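You operate a simulated robot arm through the tools that you are given. There is no shell and no other tool.

You are at the controls of a simulated robot arm. One attempt, no reset.

JOB
Work one dab of rose tint into the base on the slab till no streaks show.
Fine: at the weighing bench; use the blue spatula and put it back; open the tint tub and close it again; leave the other spatula, tub and jars.

Only the result counts: the job must be done as asked and must still hold three seconds after the hand-in. Knocking over, shifting, dropping, spilling or breaking anything else fails it.

ROBOT AND FRAMES
A 7-joint arm with a fingered hand, fixed in place. Base frame: the origin is on the floor under the middle of its stand, x ahead of it, y to its left, z up; the work surface is at about z = 0.91. Units: m, rad, N and s.
With the tool pointing down near the work surface it reaches from about 0.22 to 0.68 m from the base axis. Its first joint turns from -2.897 to 2.897 rad. Payload 4 kg.
Tool frame: the origin (TCP) lies between the finger pads and is the grasp point; the fingertips stand 0.026 m ahead of it; z points along the fingers, y is the line along which they close. The gripper opens to 0.156 m; its body begins 0.073 m behind the TCP. The gripper is a hand of 4 fingers: y runs from the thumb to the fingers, the wrist lies at [0, 0, -0.239] in the tool frame.
Orientation is that of the tool frame in the base frame, as a unit quaternion [w, x, y, z]. With the fingers straight down and closing along the base's y, the tool's x points along the base's -x, its y along +y and its z along -z.

CONTROLS
- The arm moves only by the tool step_arm. Its argument "rows" is a list of rows, each an object of numbers (a shift or turn left out is 0): "tx", "ty", "tz": the shift along the tool's x, y, z in mm; "rx", "ry", "rz": the turn, a rotation vector about the tool's x, y, z in rad. In form: [{"tx": .., "ty": .., "tz": .., "rx": .., "ry": .., "rz": ..}, ...]. A call has 1 to 20 rows; each row shifts and turns the commanded pose from where the row before left it, along the tool's axes as they then stand. Each row takes 0.2 s and may step no farther than 0.05 m and 0.15 rad from the row before; otherwise, the whole call is refused. Where a pose cannot be reached the arm comes as near as it can. A force on the tool above 90 N (or 10 N above the force at the start of the call, whichever is more), or a blocked arm, ends the call early, and 0.2 s more pass. In this call time passes only in rows, and 0.2 s behind the last. The reply holds the time, the measured pose of the TCP, the force on the tool along the base axes, the opening and the grip force, in the units named above and with some noise, with the torque about the TCP (base axes, N m) and any sound that the robot's microphone picked up, and new pictures: "show" is both (left out), scene, wrist or none.
- Cameras (640 x 400 px; columns grow to the right, rows downward): "scene" is fixed at [0.2168, -0.5006, 1.5002]; the picture's right is [0.81, -0.58, 0.00], its down [-0.42, -0.59, -0.69] and it looks along [0.40, 0.56, -0.72] (base axes); focal length 323 px, centre (320, 200). "wrist" rides on the gripper at [0.058, -0.058, -0.091] in the tool frame; the picture's right is [0.71, 0.71, 0.00], its down [-0.53, 0.53, -0.67] and it looks along [-0.47, 0.47, 0.74] (tool axes); focal length 265 px, centre (320, 200). There is no depth. A picture from a camera that has moved, and an enlarged one, comes with that camera's place and axes in the base frame and with its lens. The place of the scene camera against the robot may be out by one fixed shift of up to 0.012 m in any direction.
- set_fingers(finger1, finger2, finger3, thumb_bend): sets how far each is bent, from 0 (flat) to 1 (curled in); at 0.3 the hand is open as for a grip, at 0.7 the pads meet at the TCP. One left out holds its place. A second passes; each finger stops where it meets its share of the squeeze, and holds until it gets a number again. It is the only way to open and close the hand. It gives what a move gives, with no picture; readings hold the bend of each and the force on the fingers (four entries, about 0 where the hand has none), thumb and palm.
- close_up(camera, box): a new picture of the part [left, top, right, bottom] of that camera's present view, enlarged. The clock stands still meanwhile.
- job_done(): hands the job in; it is judged then, once.

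Nothing tells you positions but the pictures and the camera data. Unless the task says otherwise, let go and move clear before handing in.

The tools are called after "Call:" as name(argument=value, ...) on one line, values as JSON. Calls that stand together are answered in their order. step_arm: Moves the arm, as the interface text tells. Its arguments: {"type":"object","properties":{"rows":{"type":"array"},"show":{"type":"string","enum":["both","scene","wrist","none"]}},"required":["rows"]} The other tools are called the same way: set_fingers (finger1, finger2, finger3, thumb_bend) moves the fingers one by one; close_up (camera, box) takes an enlarged picture of a part of a camera's view; job_done () hands the job in.

At the start:

```text
clock: 0.0
position: [0.4395, -0.0292, 1.1787]
tcp_rot: [-0.001, 0.0, 1.0, 0.0]
contact_force: [-0.2, 0.8, 0.7]
ft_torque: [0.0, 0.01, -0.01]
grip_width: 0.156
gripper_force: 0.0
shape: jaw
bend: [0.3, 0.3, 0.3, 0.3]
finger forces: [0.0, 0.0, 0.1, 0.0, 0.1, 0.1]
```

scene: 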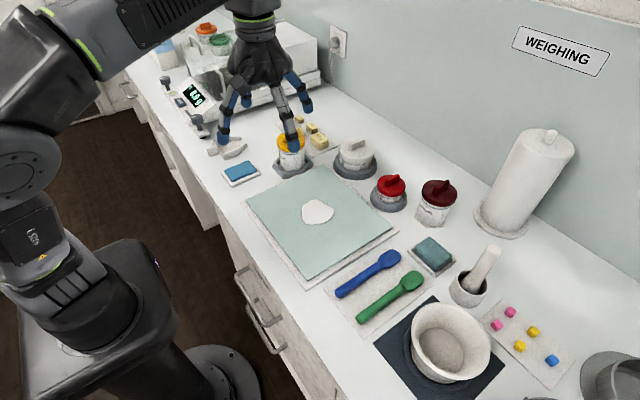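
wrist: 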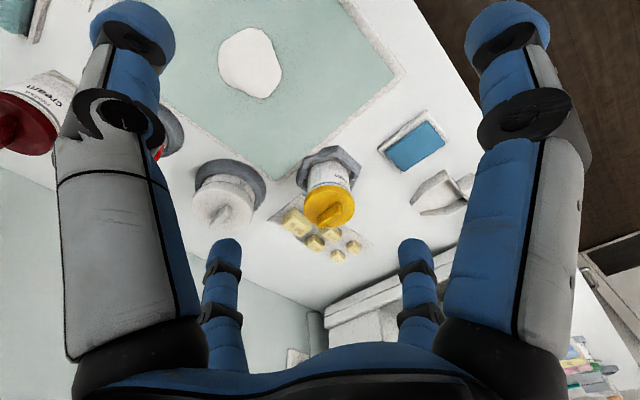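

I see the glass slab with a white blob of base in its middle, several lidded tubs (yellow, white, red, dark red) behind and beside it, and a blue and a green spatula on a mat. I will look at enlarged views first to identify the rose tint tub and read labels.

Call:
close_up(camera="scene", box=[260, 110, 480, 250])

Call:
close_up(camera="scene", box=[310, 220, 590, 400])

Call:
close_up(camera="wrist", box=[0, 50, 220, 190])

Call:
close_up(camera="wrist", box=[180, 80, 480, 270])

Call:
close_up(camera="scene", box=[140, 10, 360, 190])

```text
2.86 times, centred on (370, 180) of scene
camera zoom: at [0.2168, -0.5006, 1.5002], right [0.81, -0.58, 0.0], down [-0.42, -0.59, -0.69], along [0.4, 0.56, -0.72], focal length 924 px, centre (177, 257)
```

zoom: 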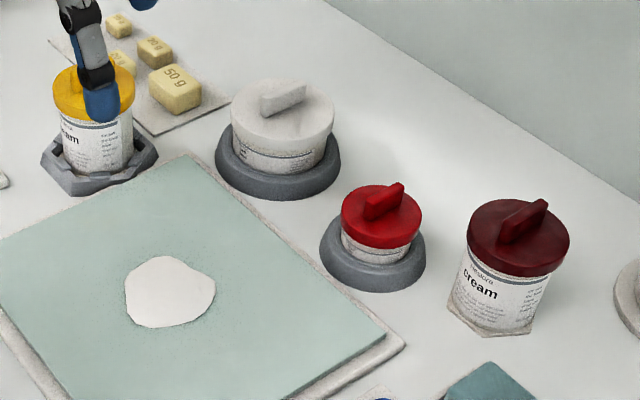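

```text
2.22 times, centred on (450, 310) of scene
camera zoom: at [0.2168, -0.5006, 1.5002], right [0.81, -0.58, 0.0], down [-0.42, -0.59, -0.69], along [0.4, 0.56, -0.72], focal length 718 px, centre (31, -44)
```

zoom: 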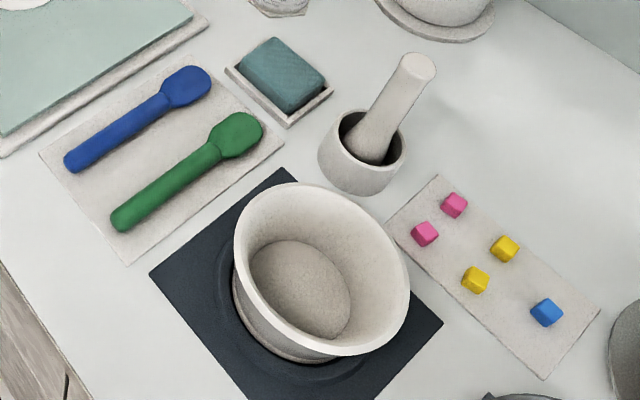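

```text
2.86 times, centred on (110, 120) of wrist
camera zoom: at [0.3806, -0.0869, 1.2708], right [-0.71, 0.71, 0.0], down [0.53, 0.53, 0.67], along [0.47, 0.47, -0.74], focal length 758 px, centre (920, 429)
```

zoom: 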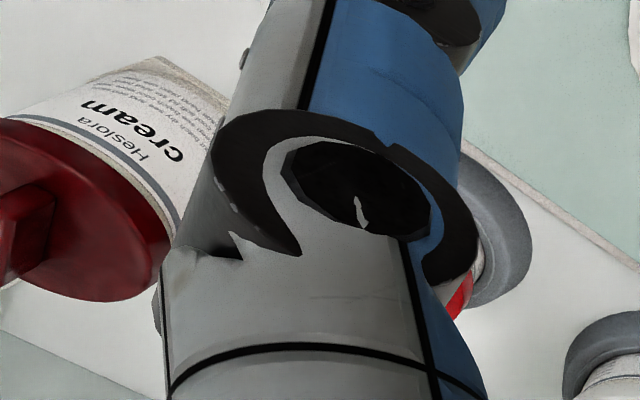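

```text
2.11 times, centred on (330, 175) of wrist
camera zoom: at [0.3806, -0.0869, 1.2708], right [-0.71, 0.71, 0.0], down [0.53, 0.53, 0.67], along [0.47, 0.47, -0.74], focal length 559 px, centre (299, 253)
```

zoom: 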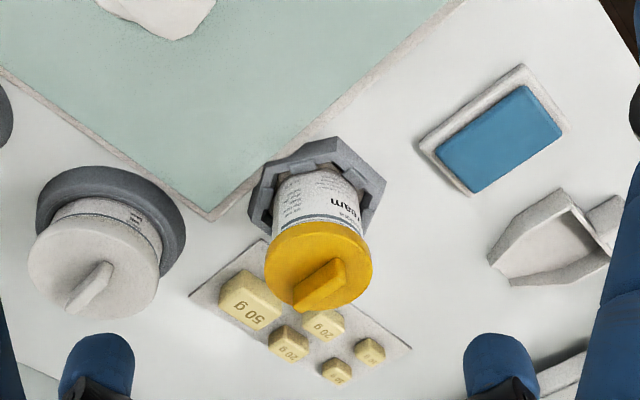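

```text
2.22 times, centred on (250, 100) of scene
camera zoom: at [0.2168, -0.5006, 1.5002], right [0.81, -0.58, 0.0], down [-0.42, -0.59, -0.69], along [0.4, 0.56, -0.72], focal length 718 px, centre (476, 422)
```

zoom: 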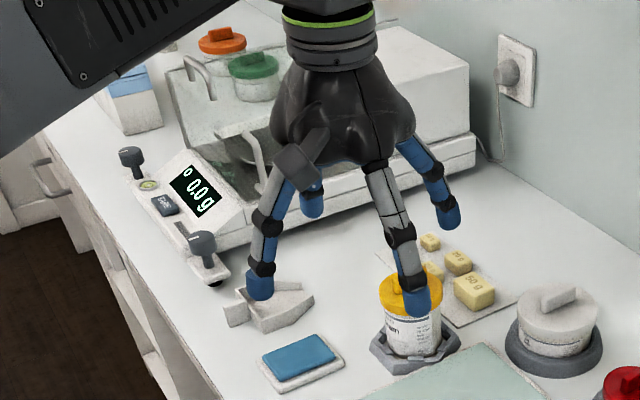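

The two tubs in round grey holders (white lid and red lid) are the likely candidates for tint, and the labels need reading. I zoom in more on each of them.

Call:
close_up(camera="scene", box=[360, 165, 416, 215])

Call:
close_up(camera="scene", box=[330, 130, 386, 182])

Call:
close_up(camera="scene", box=[410, 175, 466, 230])

Call:
close_up(camera="scene", box=[265, 120, 321, 180])

Call:
close_up(camera="wrist", box=[185, 150, 275, 240])

Call:
close_up(camera="scene", box=[320, 235, 440, 335])

```text
8.00 times, centred on (388, 190) of scene
camera zoom: at [0.2168, -0.5006, 1.5002], right [0.81, -0.58, 0.0], down [-0.42, -0.59, -0.69], along [0.4, 0.56, -0.72], focal length 2586 px, centre (-224, 280)
```

zoom: 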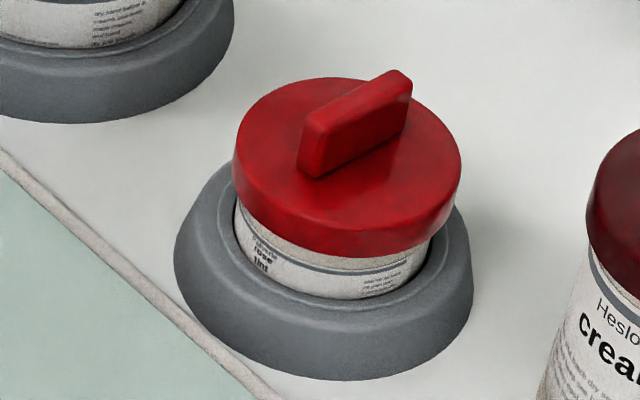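

```text
7.69 times, centred on (358, 156) of scene
camera zoom: at [0.2168, -0.5006, 1.5002], right [0.81, -0.58, 0.0], down [-0.42, -0.59, -0.69], along [0.4, 0.56, -0.72], focal length 2487 px, centre (28, 538)
```

zoom: 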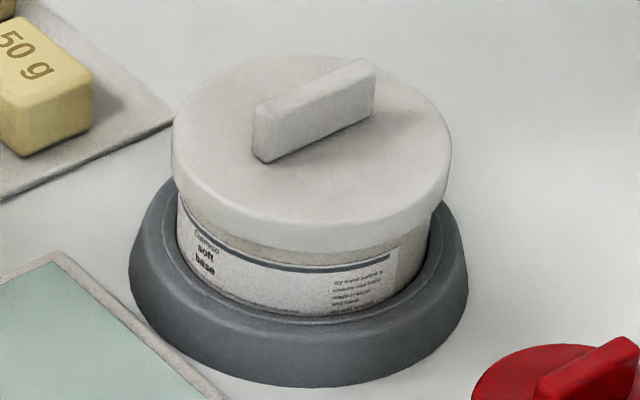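

```text
7.27 times, centred on (438, 202) of scene
camera zoom: at [0.2168, -0.5006, 1.5002], right [0.81, -0.58, 0.0], down [-0.42, -0.59, -0.69], along [0.4, 0.56, -0.72], focal length 2351 px, centre (-538, 182)
```

zoom: 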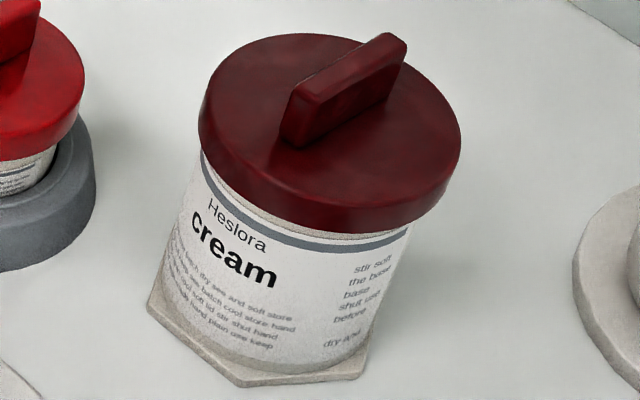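

```text
6.67 times, centred on (293, 150) of scene
camera zoom: at [0.2168, -0.5006, 1.5002], right [0.81, -0.58, 0.0], down [-0.42, -0.59, -0.69], along [0.4, 0.56, -0.72], focal length 2155 px, centre (500, 533)
```

zoom: 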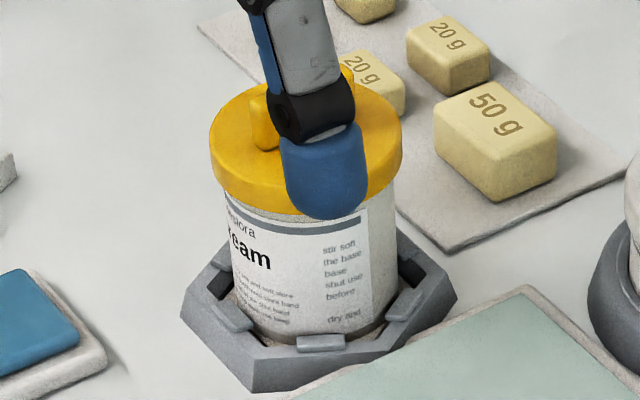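

```text
4.44 times, centred on (230, 195) of wrist
camera zoom: at [0.3806, -0.0869, 1.2708], right [-0.71, 0.71, 0.0], down [0.53, 0.53, 0.67], along [0.47, 0.47, -0.74], focal length 1180 px, centre (720, 222)
```

zoom: 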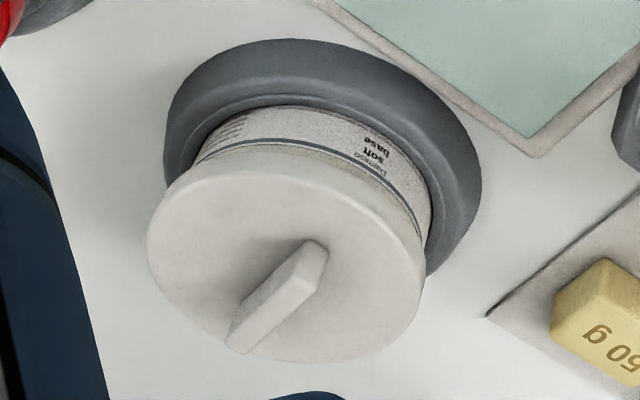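

```text
4.00 times, centred on (380, 285) of scene
camera zoom: at [0.2168, -0.5006, 1.5002], right [0.81, -0.58, 0.0], down [-0.42, -0.59, -0.69], along [0.4, 0.56, -0.72], focal length 1293 px, centre (80, -140)
```

zoom: 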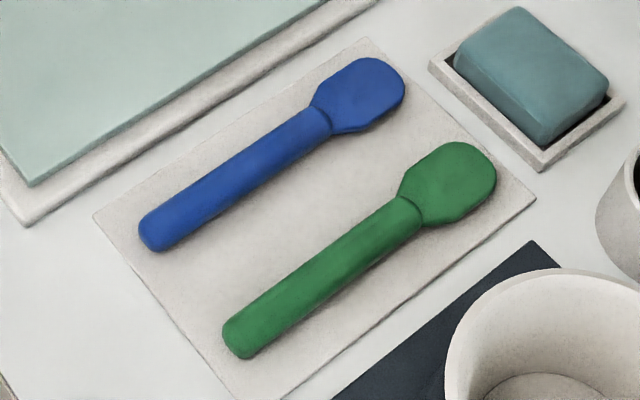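

The label reads "rose tint" on the small red-lidded tub in the round grey holder at about (0.68, -0.15); the white one is "soft base", and the blue spatula lies along x at about (0.42..0.58, -0.28). First I move above the red tub at height for a better look and check which finger is which.

Call:
step_arm(rows=[{"tx": -30, "ty": -24}, {"tx": -30, "ty": -24}, {"tx": -30, "ty": -24}, {"tx": -30, "ty": -24}, {"tx": -30, "ty": -24}], show="both")

Call:
set_fingers(finger1=0.6)

Call:
close_up(camera="wrist", box=[0, 0, 640, 400])

```text
clock: 1.2
position: [0.5655, -0.1275, 1.178]
tcp_rot: [0.002, -0.002, 1.0, 0.002]
contact_force: [0.4, -0.9, -0.5]
ft_torque: [0.04, 0.02, -0.03]
grip_width: 0.1558
gripper_force: 0.1
shape: jaw
bend: [0.3, 0.3, 0.3, 0.3]
finger forces: [0.0, 0.1, 0.0, 0.1, 0.0, 0.1]
out of reach, approached as far as the arm can: row 5
camera wrist: at [0.5064, -0.1865, 1.2689], right [-0.71, 0.7, 0.0], down [0.52, 0.53, 0.67], along [0.47, 0.48, -0.74], focal length 265 px, centre (320, 200)
```

scene: 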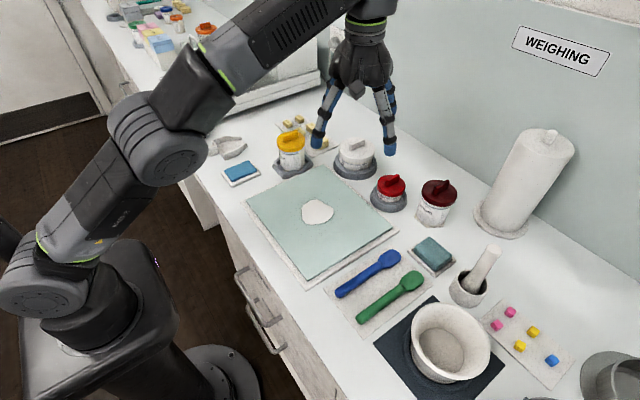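
wrist: 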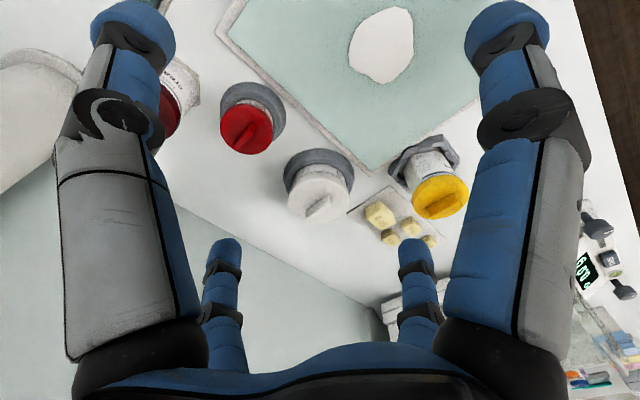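

```text
clock: 2.2
position: [0.5653, -0.1286, 1.1766]
tcp_rot: [0.001, 0.0, 1.0, 0.0]
contact_force: [-0.3, 0.5, -0.1]
ft_torque: [0.03, 0.01, 0.04]
grip_width: 0.0754
gripper_force: 0.1
shape: fingers
bend: [0.6, 0.3, 0.3, 0.3]
finger forces: [0.0, 0.0, 0.0, 0.0, 0.0, 0.0]
```

```text
1.00 times, centred on (320, 200) of wrist (not enlarged: the box is as wide or as high as the picture)
camera zoom: at [0.5059, -0.1877, 1.2686], right [-0.71, 0.71, 0.0], down [0.53, 0.53, 0.67], along [0.47, 0.47, -0.74], focal length 265 px, centre (320, 200)
```

zoom: 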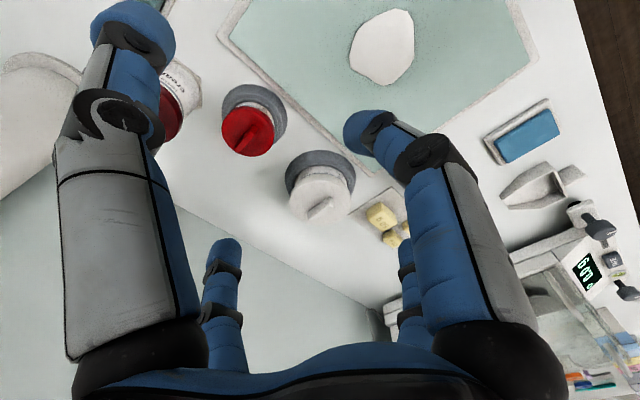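

Finger1 sits on the tool's +x side, so the hand is a four-way star. I take close-ups of the red tub from the wrist camera to triangulate its place.

Call:
close_up(camera="wrist", box=[200, 70, 300, 170])

Call:
close_up(camera="wrist", box=[280, 140, 480, 260])

Call:
set_fingers(finger1=0.52, finger2=0.52, finger3=0.52, thumb_bend=0.52)

```text
4.00 times, centred on (250, 120) of wrist
camera zoom: at [0.5059, -0.1877, 1.2686], right [-0.71, 0.71, 0.0], down [0.53, 0.53, 0.67], along [0.47, 0.47, -0.74], focal length 1062 px, centre (600, 520)
```

zoom: 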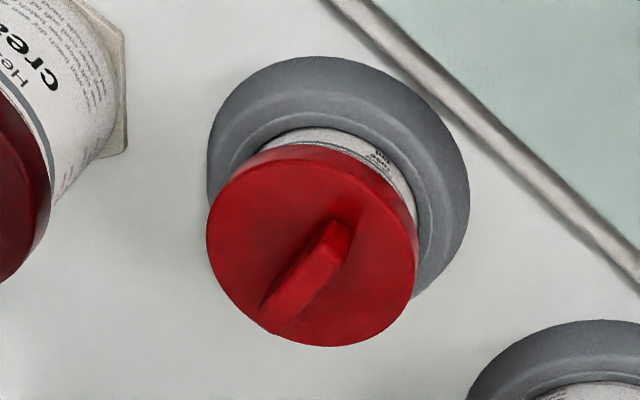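

```text
3.20 times, centred on (380, 200) of wrist
camera zoom: at [0.5059, -0.1877, 1.2686], right [-0.71, 0.71, 0.0], down [0.53, 0.53, 0.67], along [0.47, 0.47, -0.74], focal length 849 px, centre (128, 200)
```

zoom: 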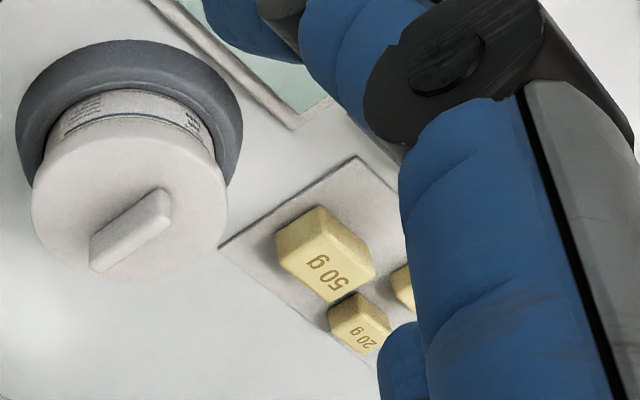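

```text
clock: 3.2
position: [0.5656, -0.1305, 1.1782]
tcp_rot: [0.001, 0.001, 1.0, 0.0]
contact_force: [0.7, -0.2, 0.1]
ft_torque: [0.01, -0.02, -0.02]
grip_width: 0.045
gripper_force: 0.1
shape: fingers
bend: [0.52, 0.52, 0.52, 0.52]
finger forces: [0.0, 0.1, 0.0, 0.0, 0.0, 0.0]
```

The red tub's lid centre works out near (0.685, -0.137), top around z 0.955, with its fin along x. It is at the edge of reach, so I pitch the hand forward a little while descending, then look again.

Call:
step_arm(rows=[{"ry": -0.125, "tz": 30}, {"ry": -0.125, "tz": 30}, {"tz": 30}], show="wrist")

```text
clock: 4.0
position: [0.5752, -0.1295, 1.0908]
tcp_rot: [0.126, 0.0, 0.992, 0.0]
contact_force: [-0.9, 0.2, -0.2]
ft_torque: [0.01, -0.01, -0.02]
grip_width: 0.0452
gripper_force: 0.1
shape: fingers
bend: [0.52, 0.52, 0.52, 0.52]
finger forces: [0.0, 0.0, 0.0, 0.1, 0.0, 0.1]
camera wrist: at [0.4959, -0.1869, 1.1636], right [-0.68, 0.71, -0.18], down [0.34, 0.53, 0.78], along [0.64, 0.47, -0.6], focal length 265 px, centre (320, 200)
```

wrist: 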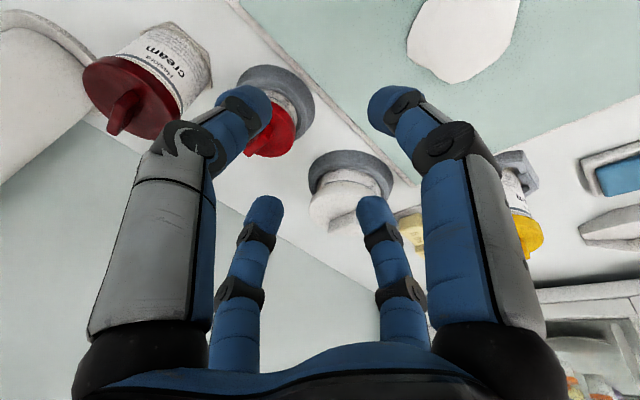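

The hand is now pitched about 0.25 rad forward and reaches fine. I move over the tub at a safe height, then check alignment in the pictures.

Call:
step_arm(rows=[{"tx": -30, "ty": -2.5, "tz": 24}, {"tx": -30, "ty": -2.5, "tz": 24}, {"tx": -30, "ty": -2.5, "tz": 24}], show="both")

Call:
close_up(camera="scene", box=[320, 90, 480, 230])

Call:
close_up(camera="wrist", box=[130, 40, 330, 180])

```text
clock: 4.8
position: [0.6815, -0.1372, 1.0394]
tcp_rot: [0.124, 0.001, 0.992, 0.0]
contact_force: [-0.4, -0.7, 0.3]
ft_torque: [0.0, 0.0, 0.02]
grip_width: 0.0453
gripper_force: 0.0
shape: fingers
bend: [0.52, 0.52, 0.52, 0.52]
finger forces: [0.1, 0.1, 0.1, 0.1, 0.0, 0.0]
camera wrist: at [0.6008, -0.1954, 1.1128], right [-0.68, 0.71, -0.17], down [0.35, 0.52, 0.78], along [0.64, 0.47, -0.6], focal length 265 px, centre (320, 200)
```

scene: 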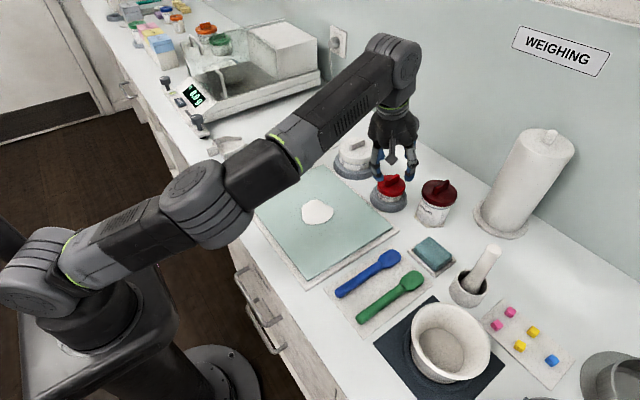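
wrist: 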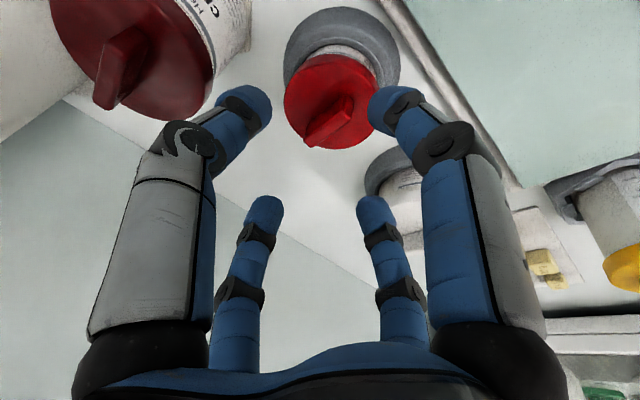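

```text
2.86 times, centred on (400, 160) of scene
camera zoom: at [0.2168, -0.5006, 1.5002], right [0.81, -0.58, 0.0], down [-0.42, -0.59, -0.69], along [0.4, 0.56, -0.72], focal length 924 px, centre (91, 314)
```

zoom: 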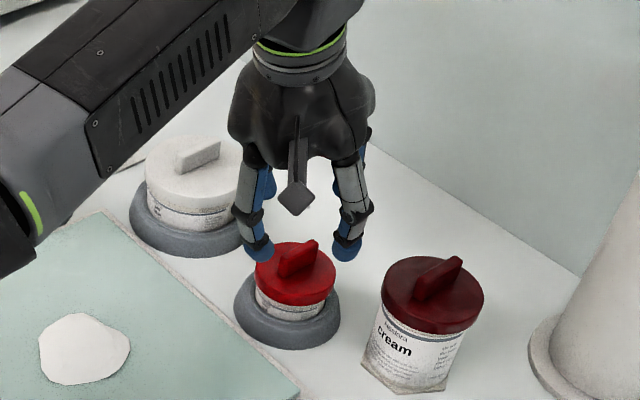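

```text
2.86 times, centred on (230, 110) of wrist
camera zoom: at [0.6008, -0.1954, 1.1128], right [-0.68, 0.71, -0.17], down [0.35, 0.52, 0.78], along [0.64, 0.47, -0.6], focal length 758 px, centre (577, 457)
```

zoom: 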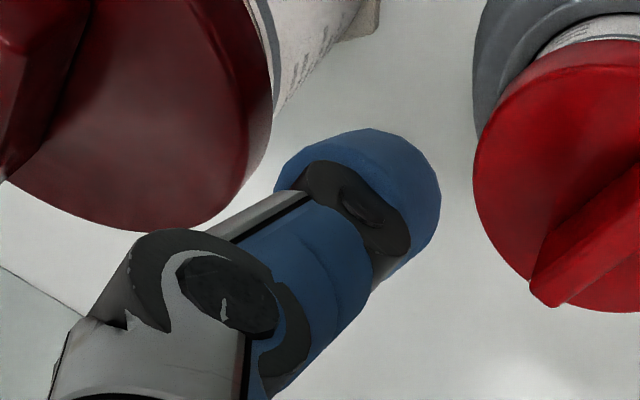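

The lid fin centre triangulates to about (0.686, -0.140), lid top near z 0.96. I set a narrow thumb/finger2 preshape, keep finger1 and finger3 out of the way, and lower most of the distance.

Call:
set_fingers(finger1=0.3, finger2=0.56, finger3=0.42, thumb_bend=0.56)

Call:
step_arm(rows=[{"tx": 4.3, "ty": -1.5, "tz": 15}, {"tx": 4.3, "ty": -1.3, "tz": 15}], show="both")

Call:
close_up(camera="scene", box=[340, 110, 460, 220])

Call:
close_up(camera="wrist", box=[200, 20, 440, 220])

```text
clock: 5.8
position: [0.6808, -0.1372, 1.0384]
tcp_rot: [0.125, 0.0, 0.992, 0.0]
contact_force: [-0.1, -0.1, -0.2]
ft_torque: [-0.02, 0.01, 0.0]
grip_width: 0.0777
gripper_force: 0.0
shape: fingers
bend: [0.3, 0.56, 0.42, 0.56]
finger forces: [0.0, 0.0, 0.1, 0.1, 0.1, 0.0]
```

```text
clock: 6.4
position: [0.6796, -0.1394, 1.0099]
tcp_rot: [0.125, 0.0, 0.992, 0.0]
contact_force: [-0.9, 0.4, 0.1]
ft_torque: [0.03, -0.03, -0.02]
grip_width: 0.0776
gripper_force: 0.1
shape: fingers
bend: [0.3, 0.56, 0.42, 0.56]
finger forces: [0.0, 0.0, 0.0, 0.1, 0.1, 0.0]
camera wrist: at [0.5993, -0.1981, 1.0834], right [-0.68, 0.71, -0.18], down [0.34, 0.53, 0.78], along [0.64, 0.47, -0.6], focal length 265 px, centre (320, 200)
```

scene: 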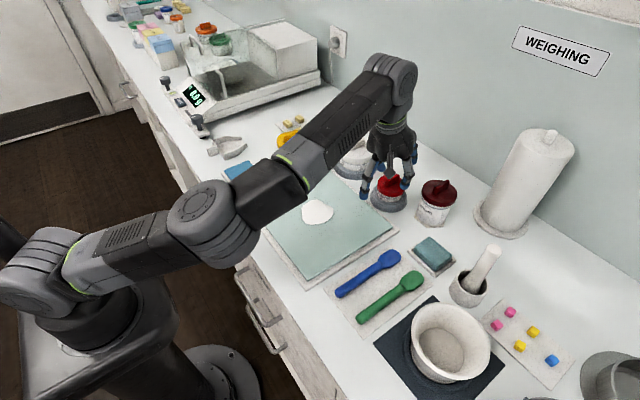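
wrist: 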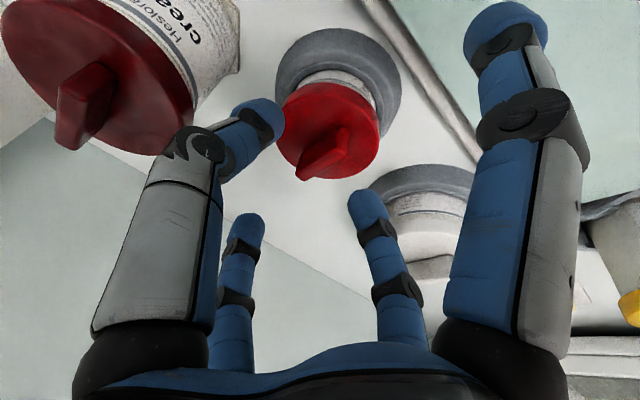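

```text
3.64 times, centred on (400, 165) of scene
camera zoom: at [0.2168, -0.5006, 1.5002], right [0.81, -0.58, 0.0], down [-0.42, -0.59, -0.69], along [0.4, 0.56, -0.72], focal length 1176 px, centre (29, 327)
```

zoom: 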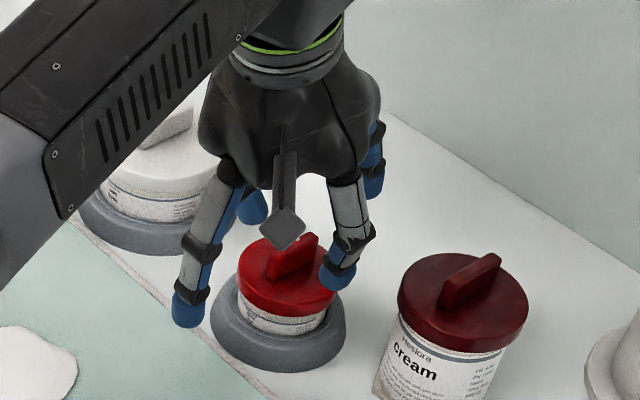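

```text
2.00 times, centred on (320, 120) of wrist
camera zoom: at [0.5993, -0.1981, 1.0834], right [-0.68, 0.71, -0.18], down [0.34, 0.53, 0.78], along [0.64, 0.47, -0.6], focal length 531 px, centre (320, 360)
```

zoom: 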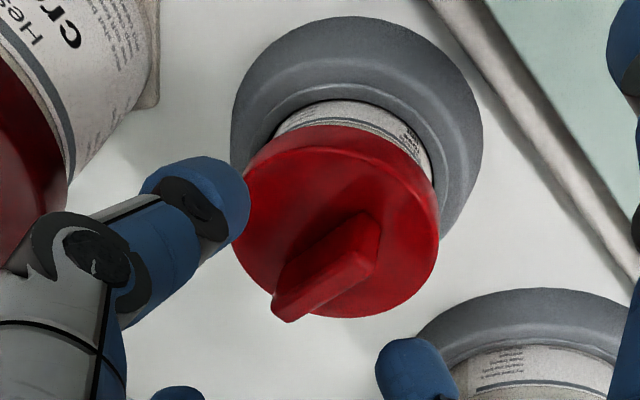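

Alignment looks good: thumb and finger2 straddle the fin. I lower the last 24 mm in small steps.

Call:
step_arm(rows=[{"tx": 1.5, "tz": 10}, {"tx": 1.5, "tz": 8}, {"tx": 0.6, "tz": 5}], show="wrist")

Call:
close_up(camera="scene", box=[350, 130, 430, 220])

Call:
close_up(camera="wrist", box=[220, 60, 460, 260])

```text
clock: 7.2
position: [0.6832, -0.1401, 0.9859]
tcp_rot: [0.126, 0.0, 0.992, -0.001]
contact_force: [-0.9, -1.0, 0.1]
ft_torque: [0.01, 0.01, 0.01]
grip_width: 0.0776
gripper_force: 0.0
shape: fingers
bend: [0.3, 0.56, 0.42, 0.56]
finger forces: [0.0, 0.1, 0.1, 0.0, 0.1, 0.1]
camera wrist: at [0.602, -0.1968, 1.0607], right [-0.68, 0.71, -0.18], down [0.34, 0.53, 0.78], along [0.64, 0.47, -0.6], focal length 265 px, centre (320, 200)
```

wrist: 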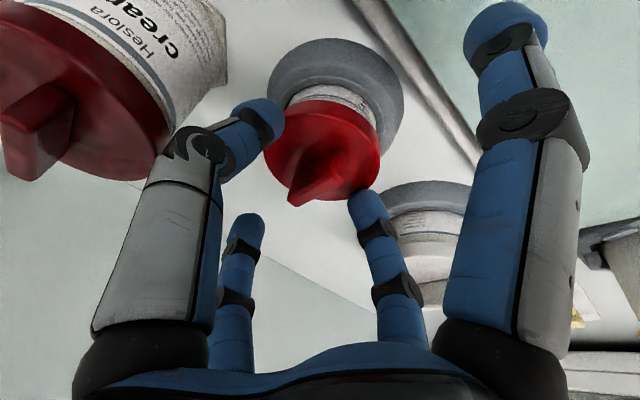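

```text
4.44 times, centred on (390, 175) of scene
camera zoom: at [0.2168, -0.5006, 1.5002], right [0.81, -0.58, 0.0], down [-0.42, -0.59, -0.69], along [0.4, 0.56, -0.72], focal length 1437 px, centre (9, 311)
```

zoom: 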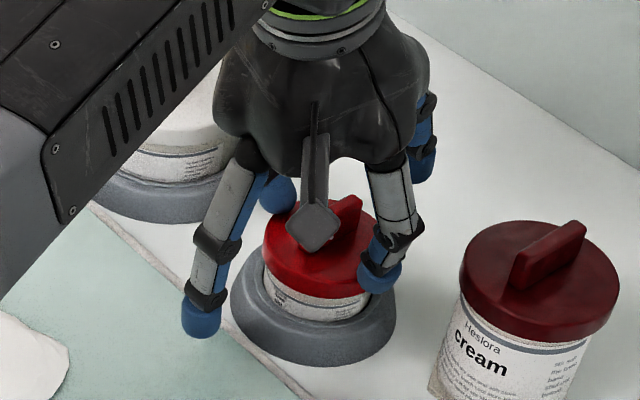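

```text
2.00 times, centred on (340, 160) of wrist
camera zoom: at [0.602, -0.1968, 1.0607], right [-0.68, 0.71, -0.18], down [0.34, 0.53, 0.78], along [0.64, 0.47, -0.6], focal length 531 px, centre (280, 280)
```

zoom: 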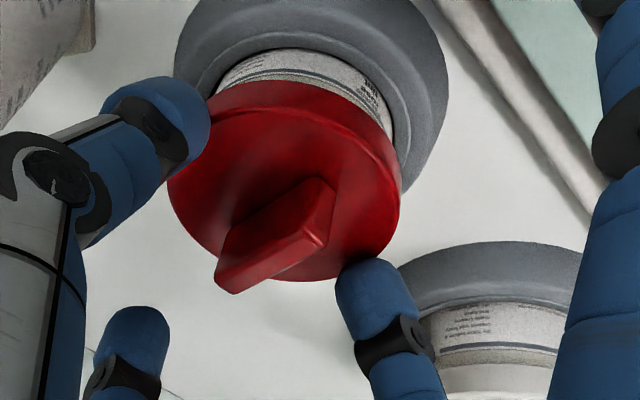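

The tips are about level with the lid's top edge, so I raise by about 7 mm to let them close just above the lid onto the fin, then close thumb and finger2 part-way and check.

Call:
step_arm(rows=[{"tx": -1.7, "tz": -7}], show="none")

Call:
set_fingers(finger2=0.62, thumb_bend=0.62)

Call:
close_up(camera="wrist", box=[220, 60, 460, 260])

Call:
close_up(camera="scene", box=[350, 130, 430, 220])

```text
clock: 7.6
position: [0.6822, -0.14, 0.9926]
tcp_rot: [0.125, 0.0, 0.992, 0.0]
contact_force: [-0.6, -0.3, 0.9]
ft_torque: [0.03, -0.01, 0.02]
grip_width: 0.0777
gripper_force: 0.0
shape: fingers
bend: [0.3, 0.56, 0.42, 0.56]
finger forces: [0.0, 0.0, 0.2, 0.1, 0.0, 0.0]
```

```text
clock: 8.6
position: [0.6821, -0.1395, 0.9936]
tcp_rot: [0.125, 0.0, 0.992, 0.0]
contact_force: [-0.1, 0.1, -1.2]
ft_torque: [0.0, 0.01, 0.01]
grip_width: 0.0739
gripper_force: 0.0
shape: fingers
bend: [0.3, 0.62, 0.42, 0.62]
finger forces: [0.0, 0.0, 0.0, 0.0, 0.1, 0.0]
```

```text
2.00 times, centred on (340, 160) of wrist
camera zoom: at [0.6013, -0.197, 1.0678], right [-0.68, 0.71, -0.18], down [0.34, 0.53, 0.78], along [0.64, 0.47, -0.6], focal length 531 px, centre (280, 280)
```

zoom: 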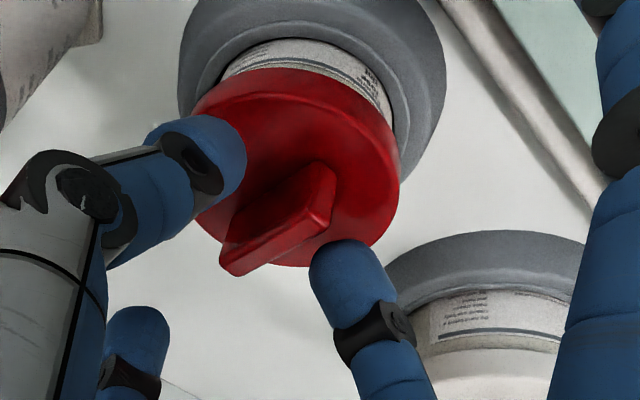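

```text
4.44 times, centred on (390, 175) of scene
camera zoom: at [0.2168, -0.5006, 1.5002], right [0.81, -0.58, 0.0], down [-0.42, -0.59, -0.69], along [0.4, 0.56, -0.72], focal length 1437 px, centre (9, 311)
```

zoom: 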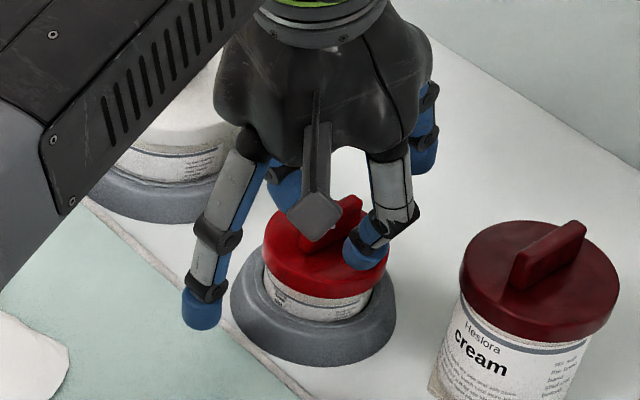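

The tips are above the lid on both sides of the fin. I close thumb and finger2 until they squeeze it.

Call:
set_fingers(finger2=0.75, thumb_bend=0.75)

Call:
close_up(camera="wrist", box=[220, 60, 460, 260])

Call:
close_up(camera="scene", box=[350, 130, 430, 220])

```text
clock: 9.6
position: [0.6812, -0.139, 0.9932]
tcp_rot: [0.125, 0.001, 0.992, 0.0]
contact_force: [0.8, -0.3, 0.4]
ft_torque: [0.0, 0.0, 0.0]
grip_width: 0.071
gripper_force: 7.6
shape: fingers
bend: [0.3, 0.66, 0.42, 0.71]
finger forces: [0.0, 8.0, 0.0, 0.1, 7.8, 0.2]
heard: snap
```

```text
2.00 times, centred on (340, 160) of wrist
camera zoom: at [0.6013, -0.197, 1.0678], right [-0.68, 0.71, -0.18], down [0.34, 0.53, 0.78], along [0.64, 0.47, -0.6], focal length 531 px, centre (280, 280)
```

zoom: 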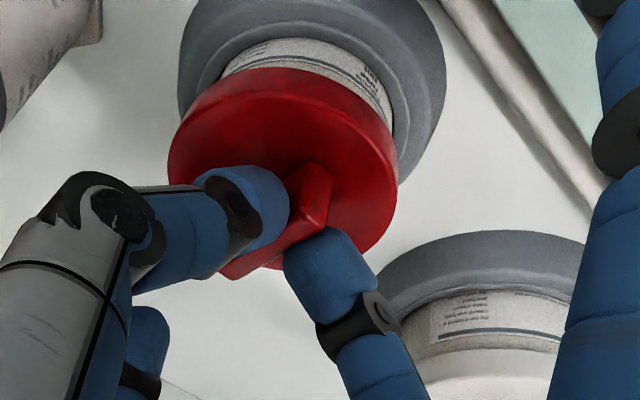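

```text
4.44 times, centred on (390, 175) of scene
camera zoom: at [0.2168, -0.5006, 1.5002], right [0.81, -0.58, 0.0], down [-0.42, -0.59, -0.69], along [0.4, 0.56, -0.72], focal length 1437 px, centre (9, 311)
```

zoom: 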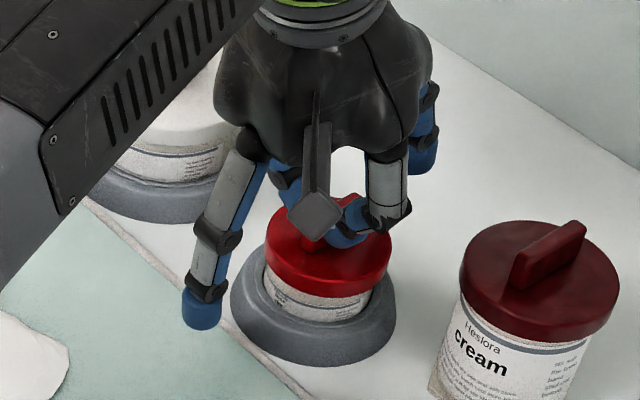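

The fin is held (about 8 N) and a snap was heard, so the lid seems to be a snap-on type that has just come loose. I lift straight up slowly and watch the tub.

Call:
step_arm(rows=[{"tx": -1.2, "tz": -4.85}, {"tx": -1.2, "tz": -4.85}, {"tx": -2.5, "tz": -9.7}], show="wrist")

Call:
close_up(camera="scene", box=[350, 130, 430, 220])

```text
clock: 10.4
position: [0.682, -0.1392, 1.0114]
tcp_rot: [0.125, 0.001, 0.992, 0.0]
contact_force: [0.0, -0.6, -1.0]
ft_torque: [0.0, 0.0, 0.05]
grip_width: 0.0709
gripper_force: 8.1
shape: fingers
bend: [0.3, 0.66, 0.42, 0.71]
finger forces: [0.0, 7.9, 0.1, 0.0, 7.9, 0.0]
camera wrist: at [0.6019, -0.1972, 1.0875], right [-0.68, 0.71, -0.18], down [0.34, 0.53, 0.78], along [0.64, 0.47, -0.6], focal length 265 px, centre (320, 200)
```

wrist: 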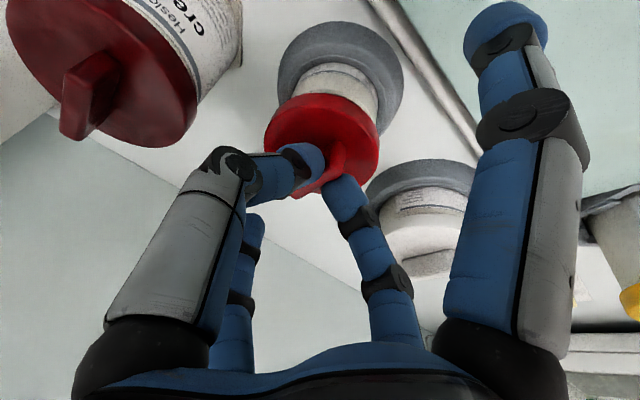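

```text
4.44 times, centred on (390, 175) of scene
camera zoom: at [0.2168, -0.5006, 1.5002], right [0.81, -0.58, 0.0], down [-0.42, -0.59, -0.69], along [0.4, 0.56, -0.72], focal length 1437 px, centre (9, 311)
```

zoom: 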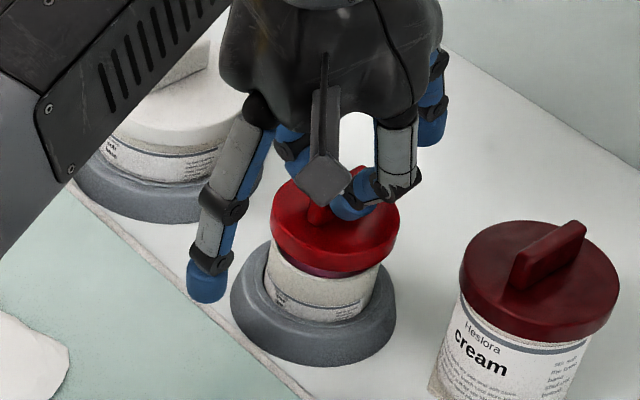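

The lid is lifting off cleanly while the tub stays in its holder. I raise it further to clear everything.

Call:
step_arm(rows=[{"tx": -3.7, "tz": -14.5}, {"tx": -6.2, "tz": -24.2}, {"tx": -6.2, "tz": -24.2}, {"tx": -6.2, "tz": -24.2}], show="both")

Call:
close_up(camera="scene", box=[350, 90, 450, 220])

Call:
close_up(camera="scene", box=[190, 110, 330, 200])

```text
clock: 11.4
position: [0.6807, -0.1394, 1.0946]
tcp_rot: [0.124, 0.0, 0.992, 0.0]
contact_force: [0.1, 0.0, -0.5]
ft_torque: [-0.01, 0.01, -0.01]
grip_width: 0.071
gripper_force: 8.2
shape: fingers
bend: [0.3, 0.66, 0.42, 0.71]
finger forces: [0.0, 8.0, 0.1, 0.1, 7.8, 0.0]
out of reach, approached as far as the arm can: row 4
camera wrist: at [0.6016, -0.1971, 1.1684], right [-0.68, 0.71, -0.17], down [0.35, 0.53, 0.78], along [0.64, 0.47, -0.6], focal length 265 px, centre (320, 200)
```

scene: 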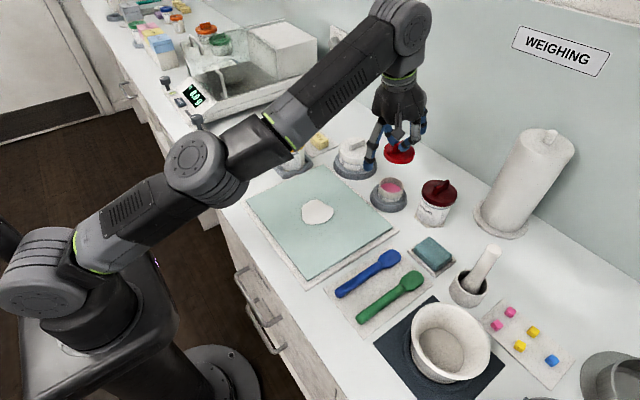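
wrist: 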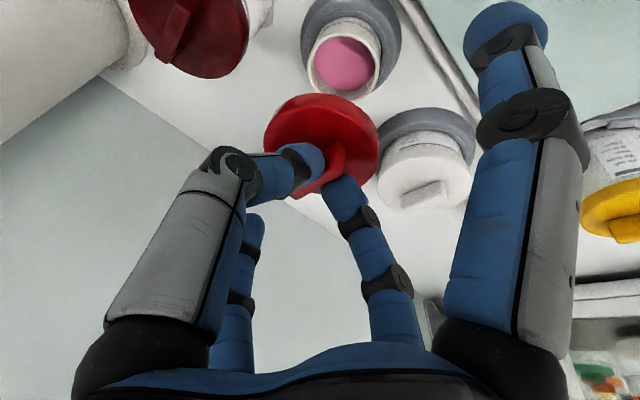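

```text
3.08 times, centred on (400, 155) of scene
camera zoom: at [0.2168, -0.5006, 1.5002], right [0.81, -0.58, 0.0], down [-0.42, -0.59, -0.69], along [0.4, 0.56, -0.72], focal length 995 px, centre (74, 338)
```

zoom: 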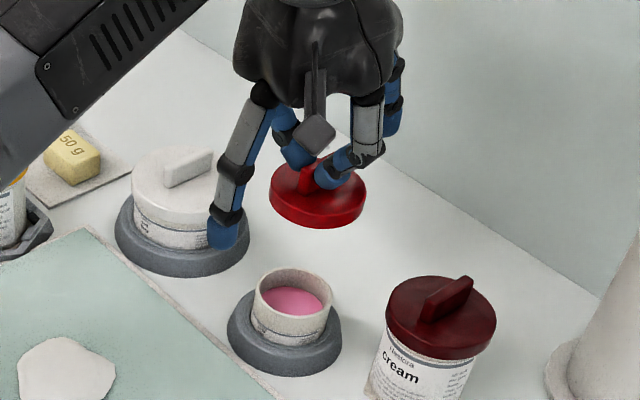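

```text
4.44 times, centred on (260, 155) of scene
camera zoom: at [0.2168, -0.5006, 1.5002], right [0.81, -0.58, 0.0], down [-0.42, -0.59, -0.69], along [0.4, 0.56, -0.72], focal length 1437 px, centre (587, 400)
```

zoom: 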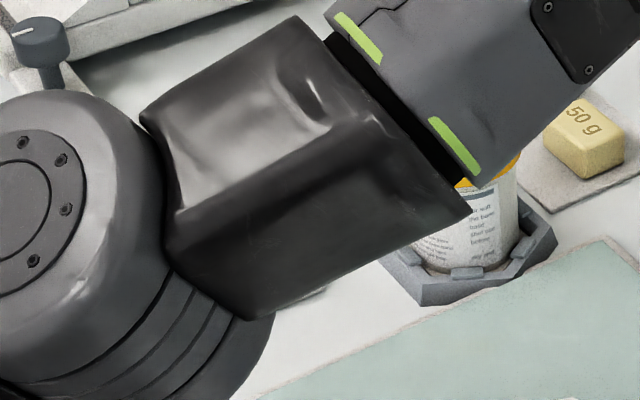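

The tub is open, showing pink tint a little below its rim, and the lid hangs level in the grip. I carry the lid high over to the free bench spot left of the slab near (0.53, 0.21), between the blue dish and the weights tray.

Call:
step_arm(rows=[{"tx": 15.7, "ty": 38.2, "tz": -4}, {"tx": 15.7, "ty": 38.2, "tz": -4}, {"tx": 15.7, "ty": 38.2, "tz": -4}, {"tx": 15.7, "ty": 38.2, "tz": -4}, {"tx": 15.7, "ty": 38.2, "tz": -4}, {"tx": 15.7, "ty": 38.2, "tz": -4}, {"tx": 15.7, "ty": 38.2, "tz": -4}, {"tx": 15.7, "ty": 38.2, "tz": -4}, {"tx": 15.7, "ty": 38.2, "tz": -4}], show="both")

Call:
close_up(camera="scene", box=[200, 60, 360, 200])

Call:
close_up(camera="scene", box=[360, 160, 440, 220])

```text
clock: 13.4
position: [0.5359, 0.203, 1.0956]
tcp_rot: [0.125, 0.001, 0.992, 0.0]
contact_force: [-0.7, -0.1, 0.2]
ft_torque: [0.0, 0.03, -0.02]
grip_width: 0.0709
gripper_force: 7.5
shape: fingers
bend: [0.3, 0.66, 0.42, 0.71]
finger forces: [0.0, 7.8, 0.1, 0.1, 7.8, 0.0]
camera wrist: at [0.457, 0.1458, 1.1684], right [-0.68, 0.71, -0.18], down [0.34, 0.53, 0.78], along [0.64, 0.47, -0.6], focal length 265 px, centre (320, 200)
```

scene: 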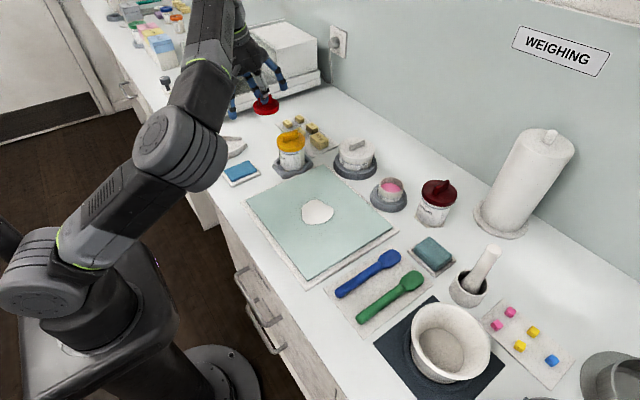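
wrist: 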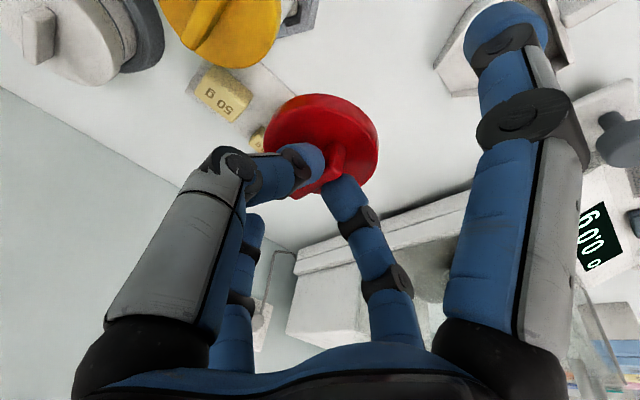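

```text
2.86 times, centred on (280, 130) of scene
camera zoom: at [0.2168, -0.5006, 1.5002], right [0.81, -0.58, 0.0], down [-0.42, -0.59, -0.69], along [0.4, 0.56, -0.72], focal length 924 px, centre (434, 400)
```

zoom: 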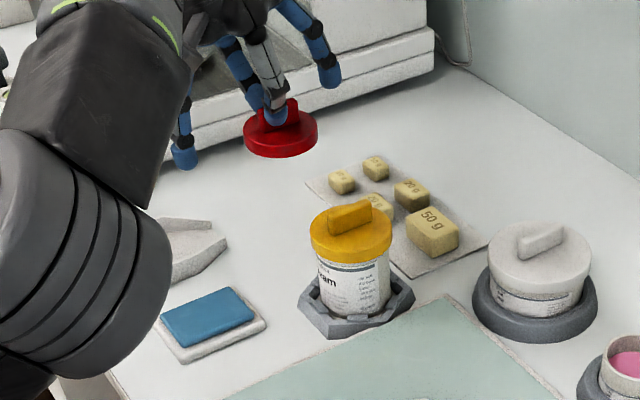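

```text
6.67 times, centred on (400, 190) of scene
camera zoom: at [0.2168, -0.5006, 1.5002], right [0.81, -0.58, 0.0], down [-0.42, -0.59, -0.69], along [0.4, 0.56, -0.72], focal length 2155 px, centre (-213, 267)
```

zoom: 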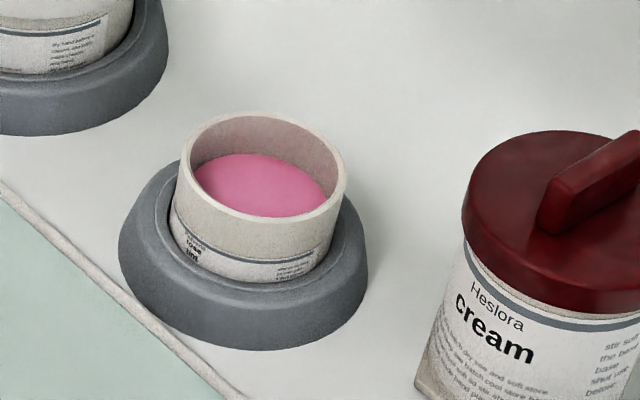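

The spot below is clear of the jar holder, tray, scoop and dish. Before lowering, I swing finger1 flat (outward and up) so that it will not touch the bench with the hand pitched, and check where it goes.

Call:
set_fingers(finger1=0.0)

Call:
close_up(camera="wrist", box=[0, 0, 640, 400])

Call:
close_up(camera="scene", box=[200, 20, 360, 160])

```text
clock: 14.4
position: [0.5372, 0.203, 1.0934]
tcp_rot: [0.125, 0.0, 0.992, 0.0]
contact_force: [-0.5, -0.2, -0.4]
ft_torque: [0.01, -0.03, -0.03]
grip_width: 0.1015
gripper_force: 8.0
shape: fingers
bend: [0.01, 0.66, 0.42, 0.71]
finger forces: [0.0, 7.7, 0.0, 0.1, 7.8, 0.0]
```

```text
1.00 times, centred on (320, 200) of wrist (not enlarged: the box is as wide or as high as the picture)
camera zoom: at [0.457, 0.1456, 1.1684], right [-0.68, 0.71, -0.18], down [0.34, 0.53, 0.78], along [0.64, 0.47, -0.6], focal length 265 px, centre (320, 200)
```

zoom: 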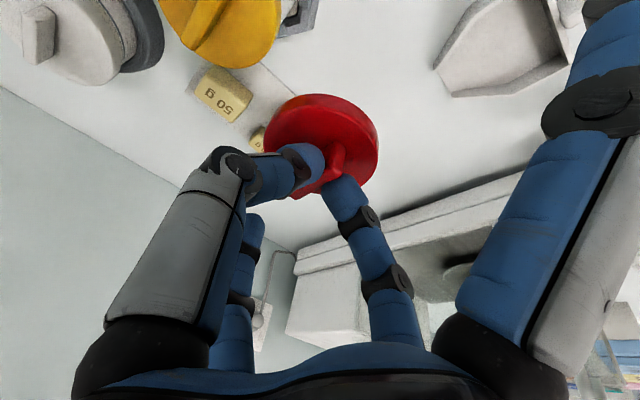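

```text
2.86 times, centred on (280, 90) of scene
camera zoom: at [0.2168, -0.5006, 1.5002], right [0.81, -0.58, 0.0], down [-0.42, -0.59, -0.69], along [0.4, 0.56, -0.72], focal length 924 px, centre (434, 514)
```

zoom: 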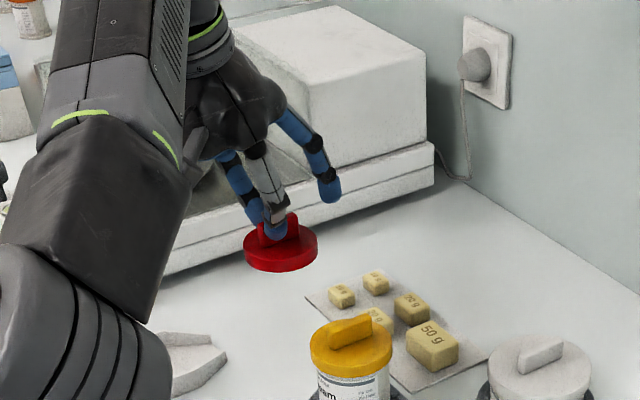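

Finger1 flat would stick out over the dish, so I tuck it to 0.47 instead, which clears both lid and bench. Then I lower the lid toward the bench, stopping a bit above it.

Call:
set_fingers(finger1=0.47)

Call:
step_arm(rows=[{"tx": 8.6, "tz": 33.9}, {"tx": 8.6, "tz": 33.9}, {"tx": 8.6, "tz": 33.9}], show="both")

Call:
close_up(camera="scene", box=[200, 80, 340, 200])

```text
clock: 15.4
position: [0.5372, 0.2024, 1.0944]
tcp_rot: [0.125, 0.0, 0.992, 0.0]
contact_force: [0.4, -0.3, -0.1]
ft_torque: [-0.05, 0.02, 0.01]
grip_width: 0.0393
gripper_force: 8.1
shape: fingers
bend: [0.47, 0.66, 0.42, 0.71]
finger forces: [0.0, 7.8, 0.0, 0.1, 7.8, 0.0]
```

```text
clock: 16.2
position: [0.5385, 0.2026, 0.988]
tcp_rot: [0.126, 0.001, 0.992, 0.0]
contact_force: [0.0, 0.2, 0.1]
ft_torque: [0.0, 0.0, 0.0]
grip_width: 0.0393
gripper_force: 7.6
shape: fingers
bend: [0.47, 0.66, 0.42, 0.71]
finger forces: [0.1, 7.8, 0.0, 0.0, 7.8, 0.1]
camera wrist: at [0.4581, 0.1444, 1.0619], right [-0.68, 0.71, -0.17], down [0.34, 0.52, 0.78], along [0.64, 0.47, -0.6], focal length 265 px, centre (320, 200)
```

scene: 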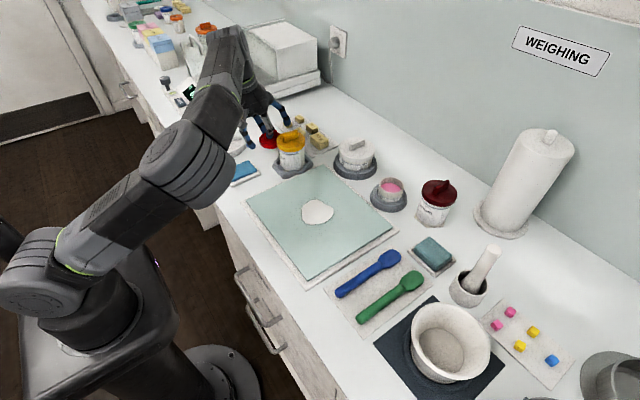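
wrist: 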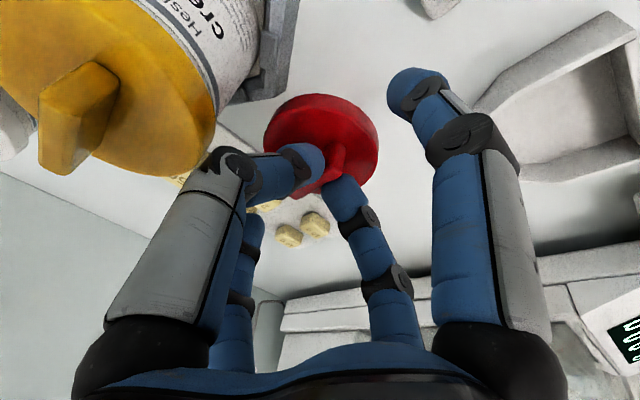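

```text
3.33 times, centred on (270, 140) of scene
camera zoom: at [0.2168, -0.5006, 1.5002], right [0.81, -0.58, 0.0], down [-0.42, -0.59, -0.69], along [0.4, 0.56, -0.72], focal length 1078 px, centre (487, 400)
```

zoom: 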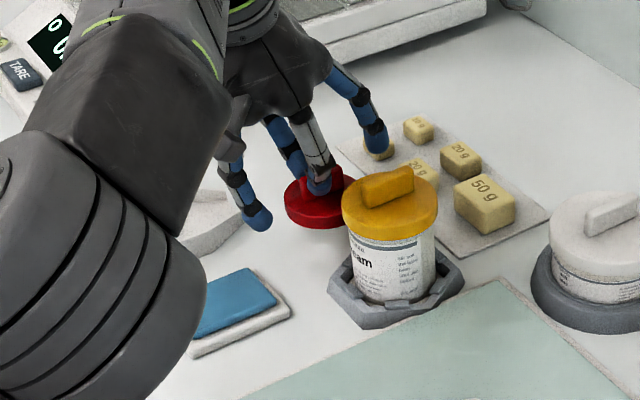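

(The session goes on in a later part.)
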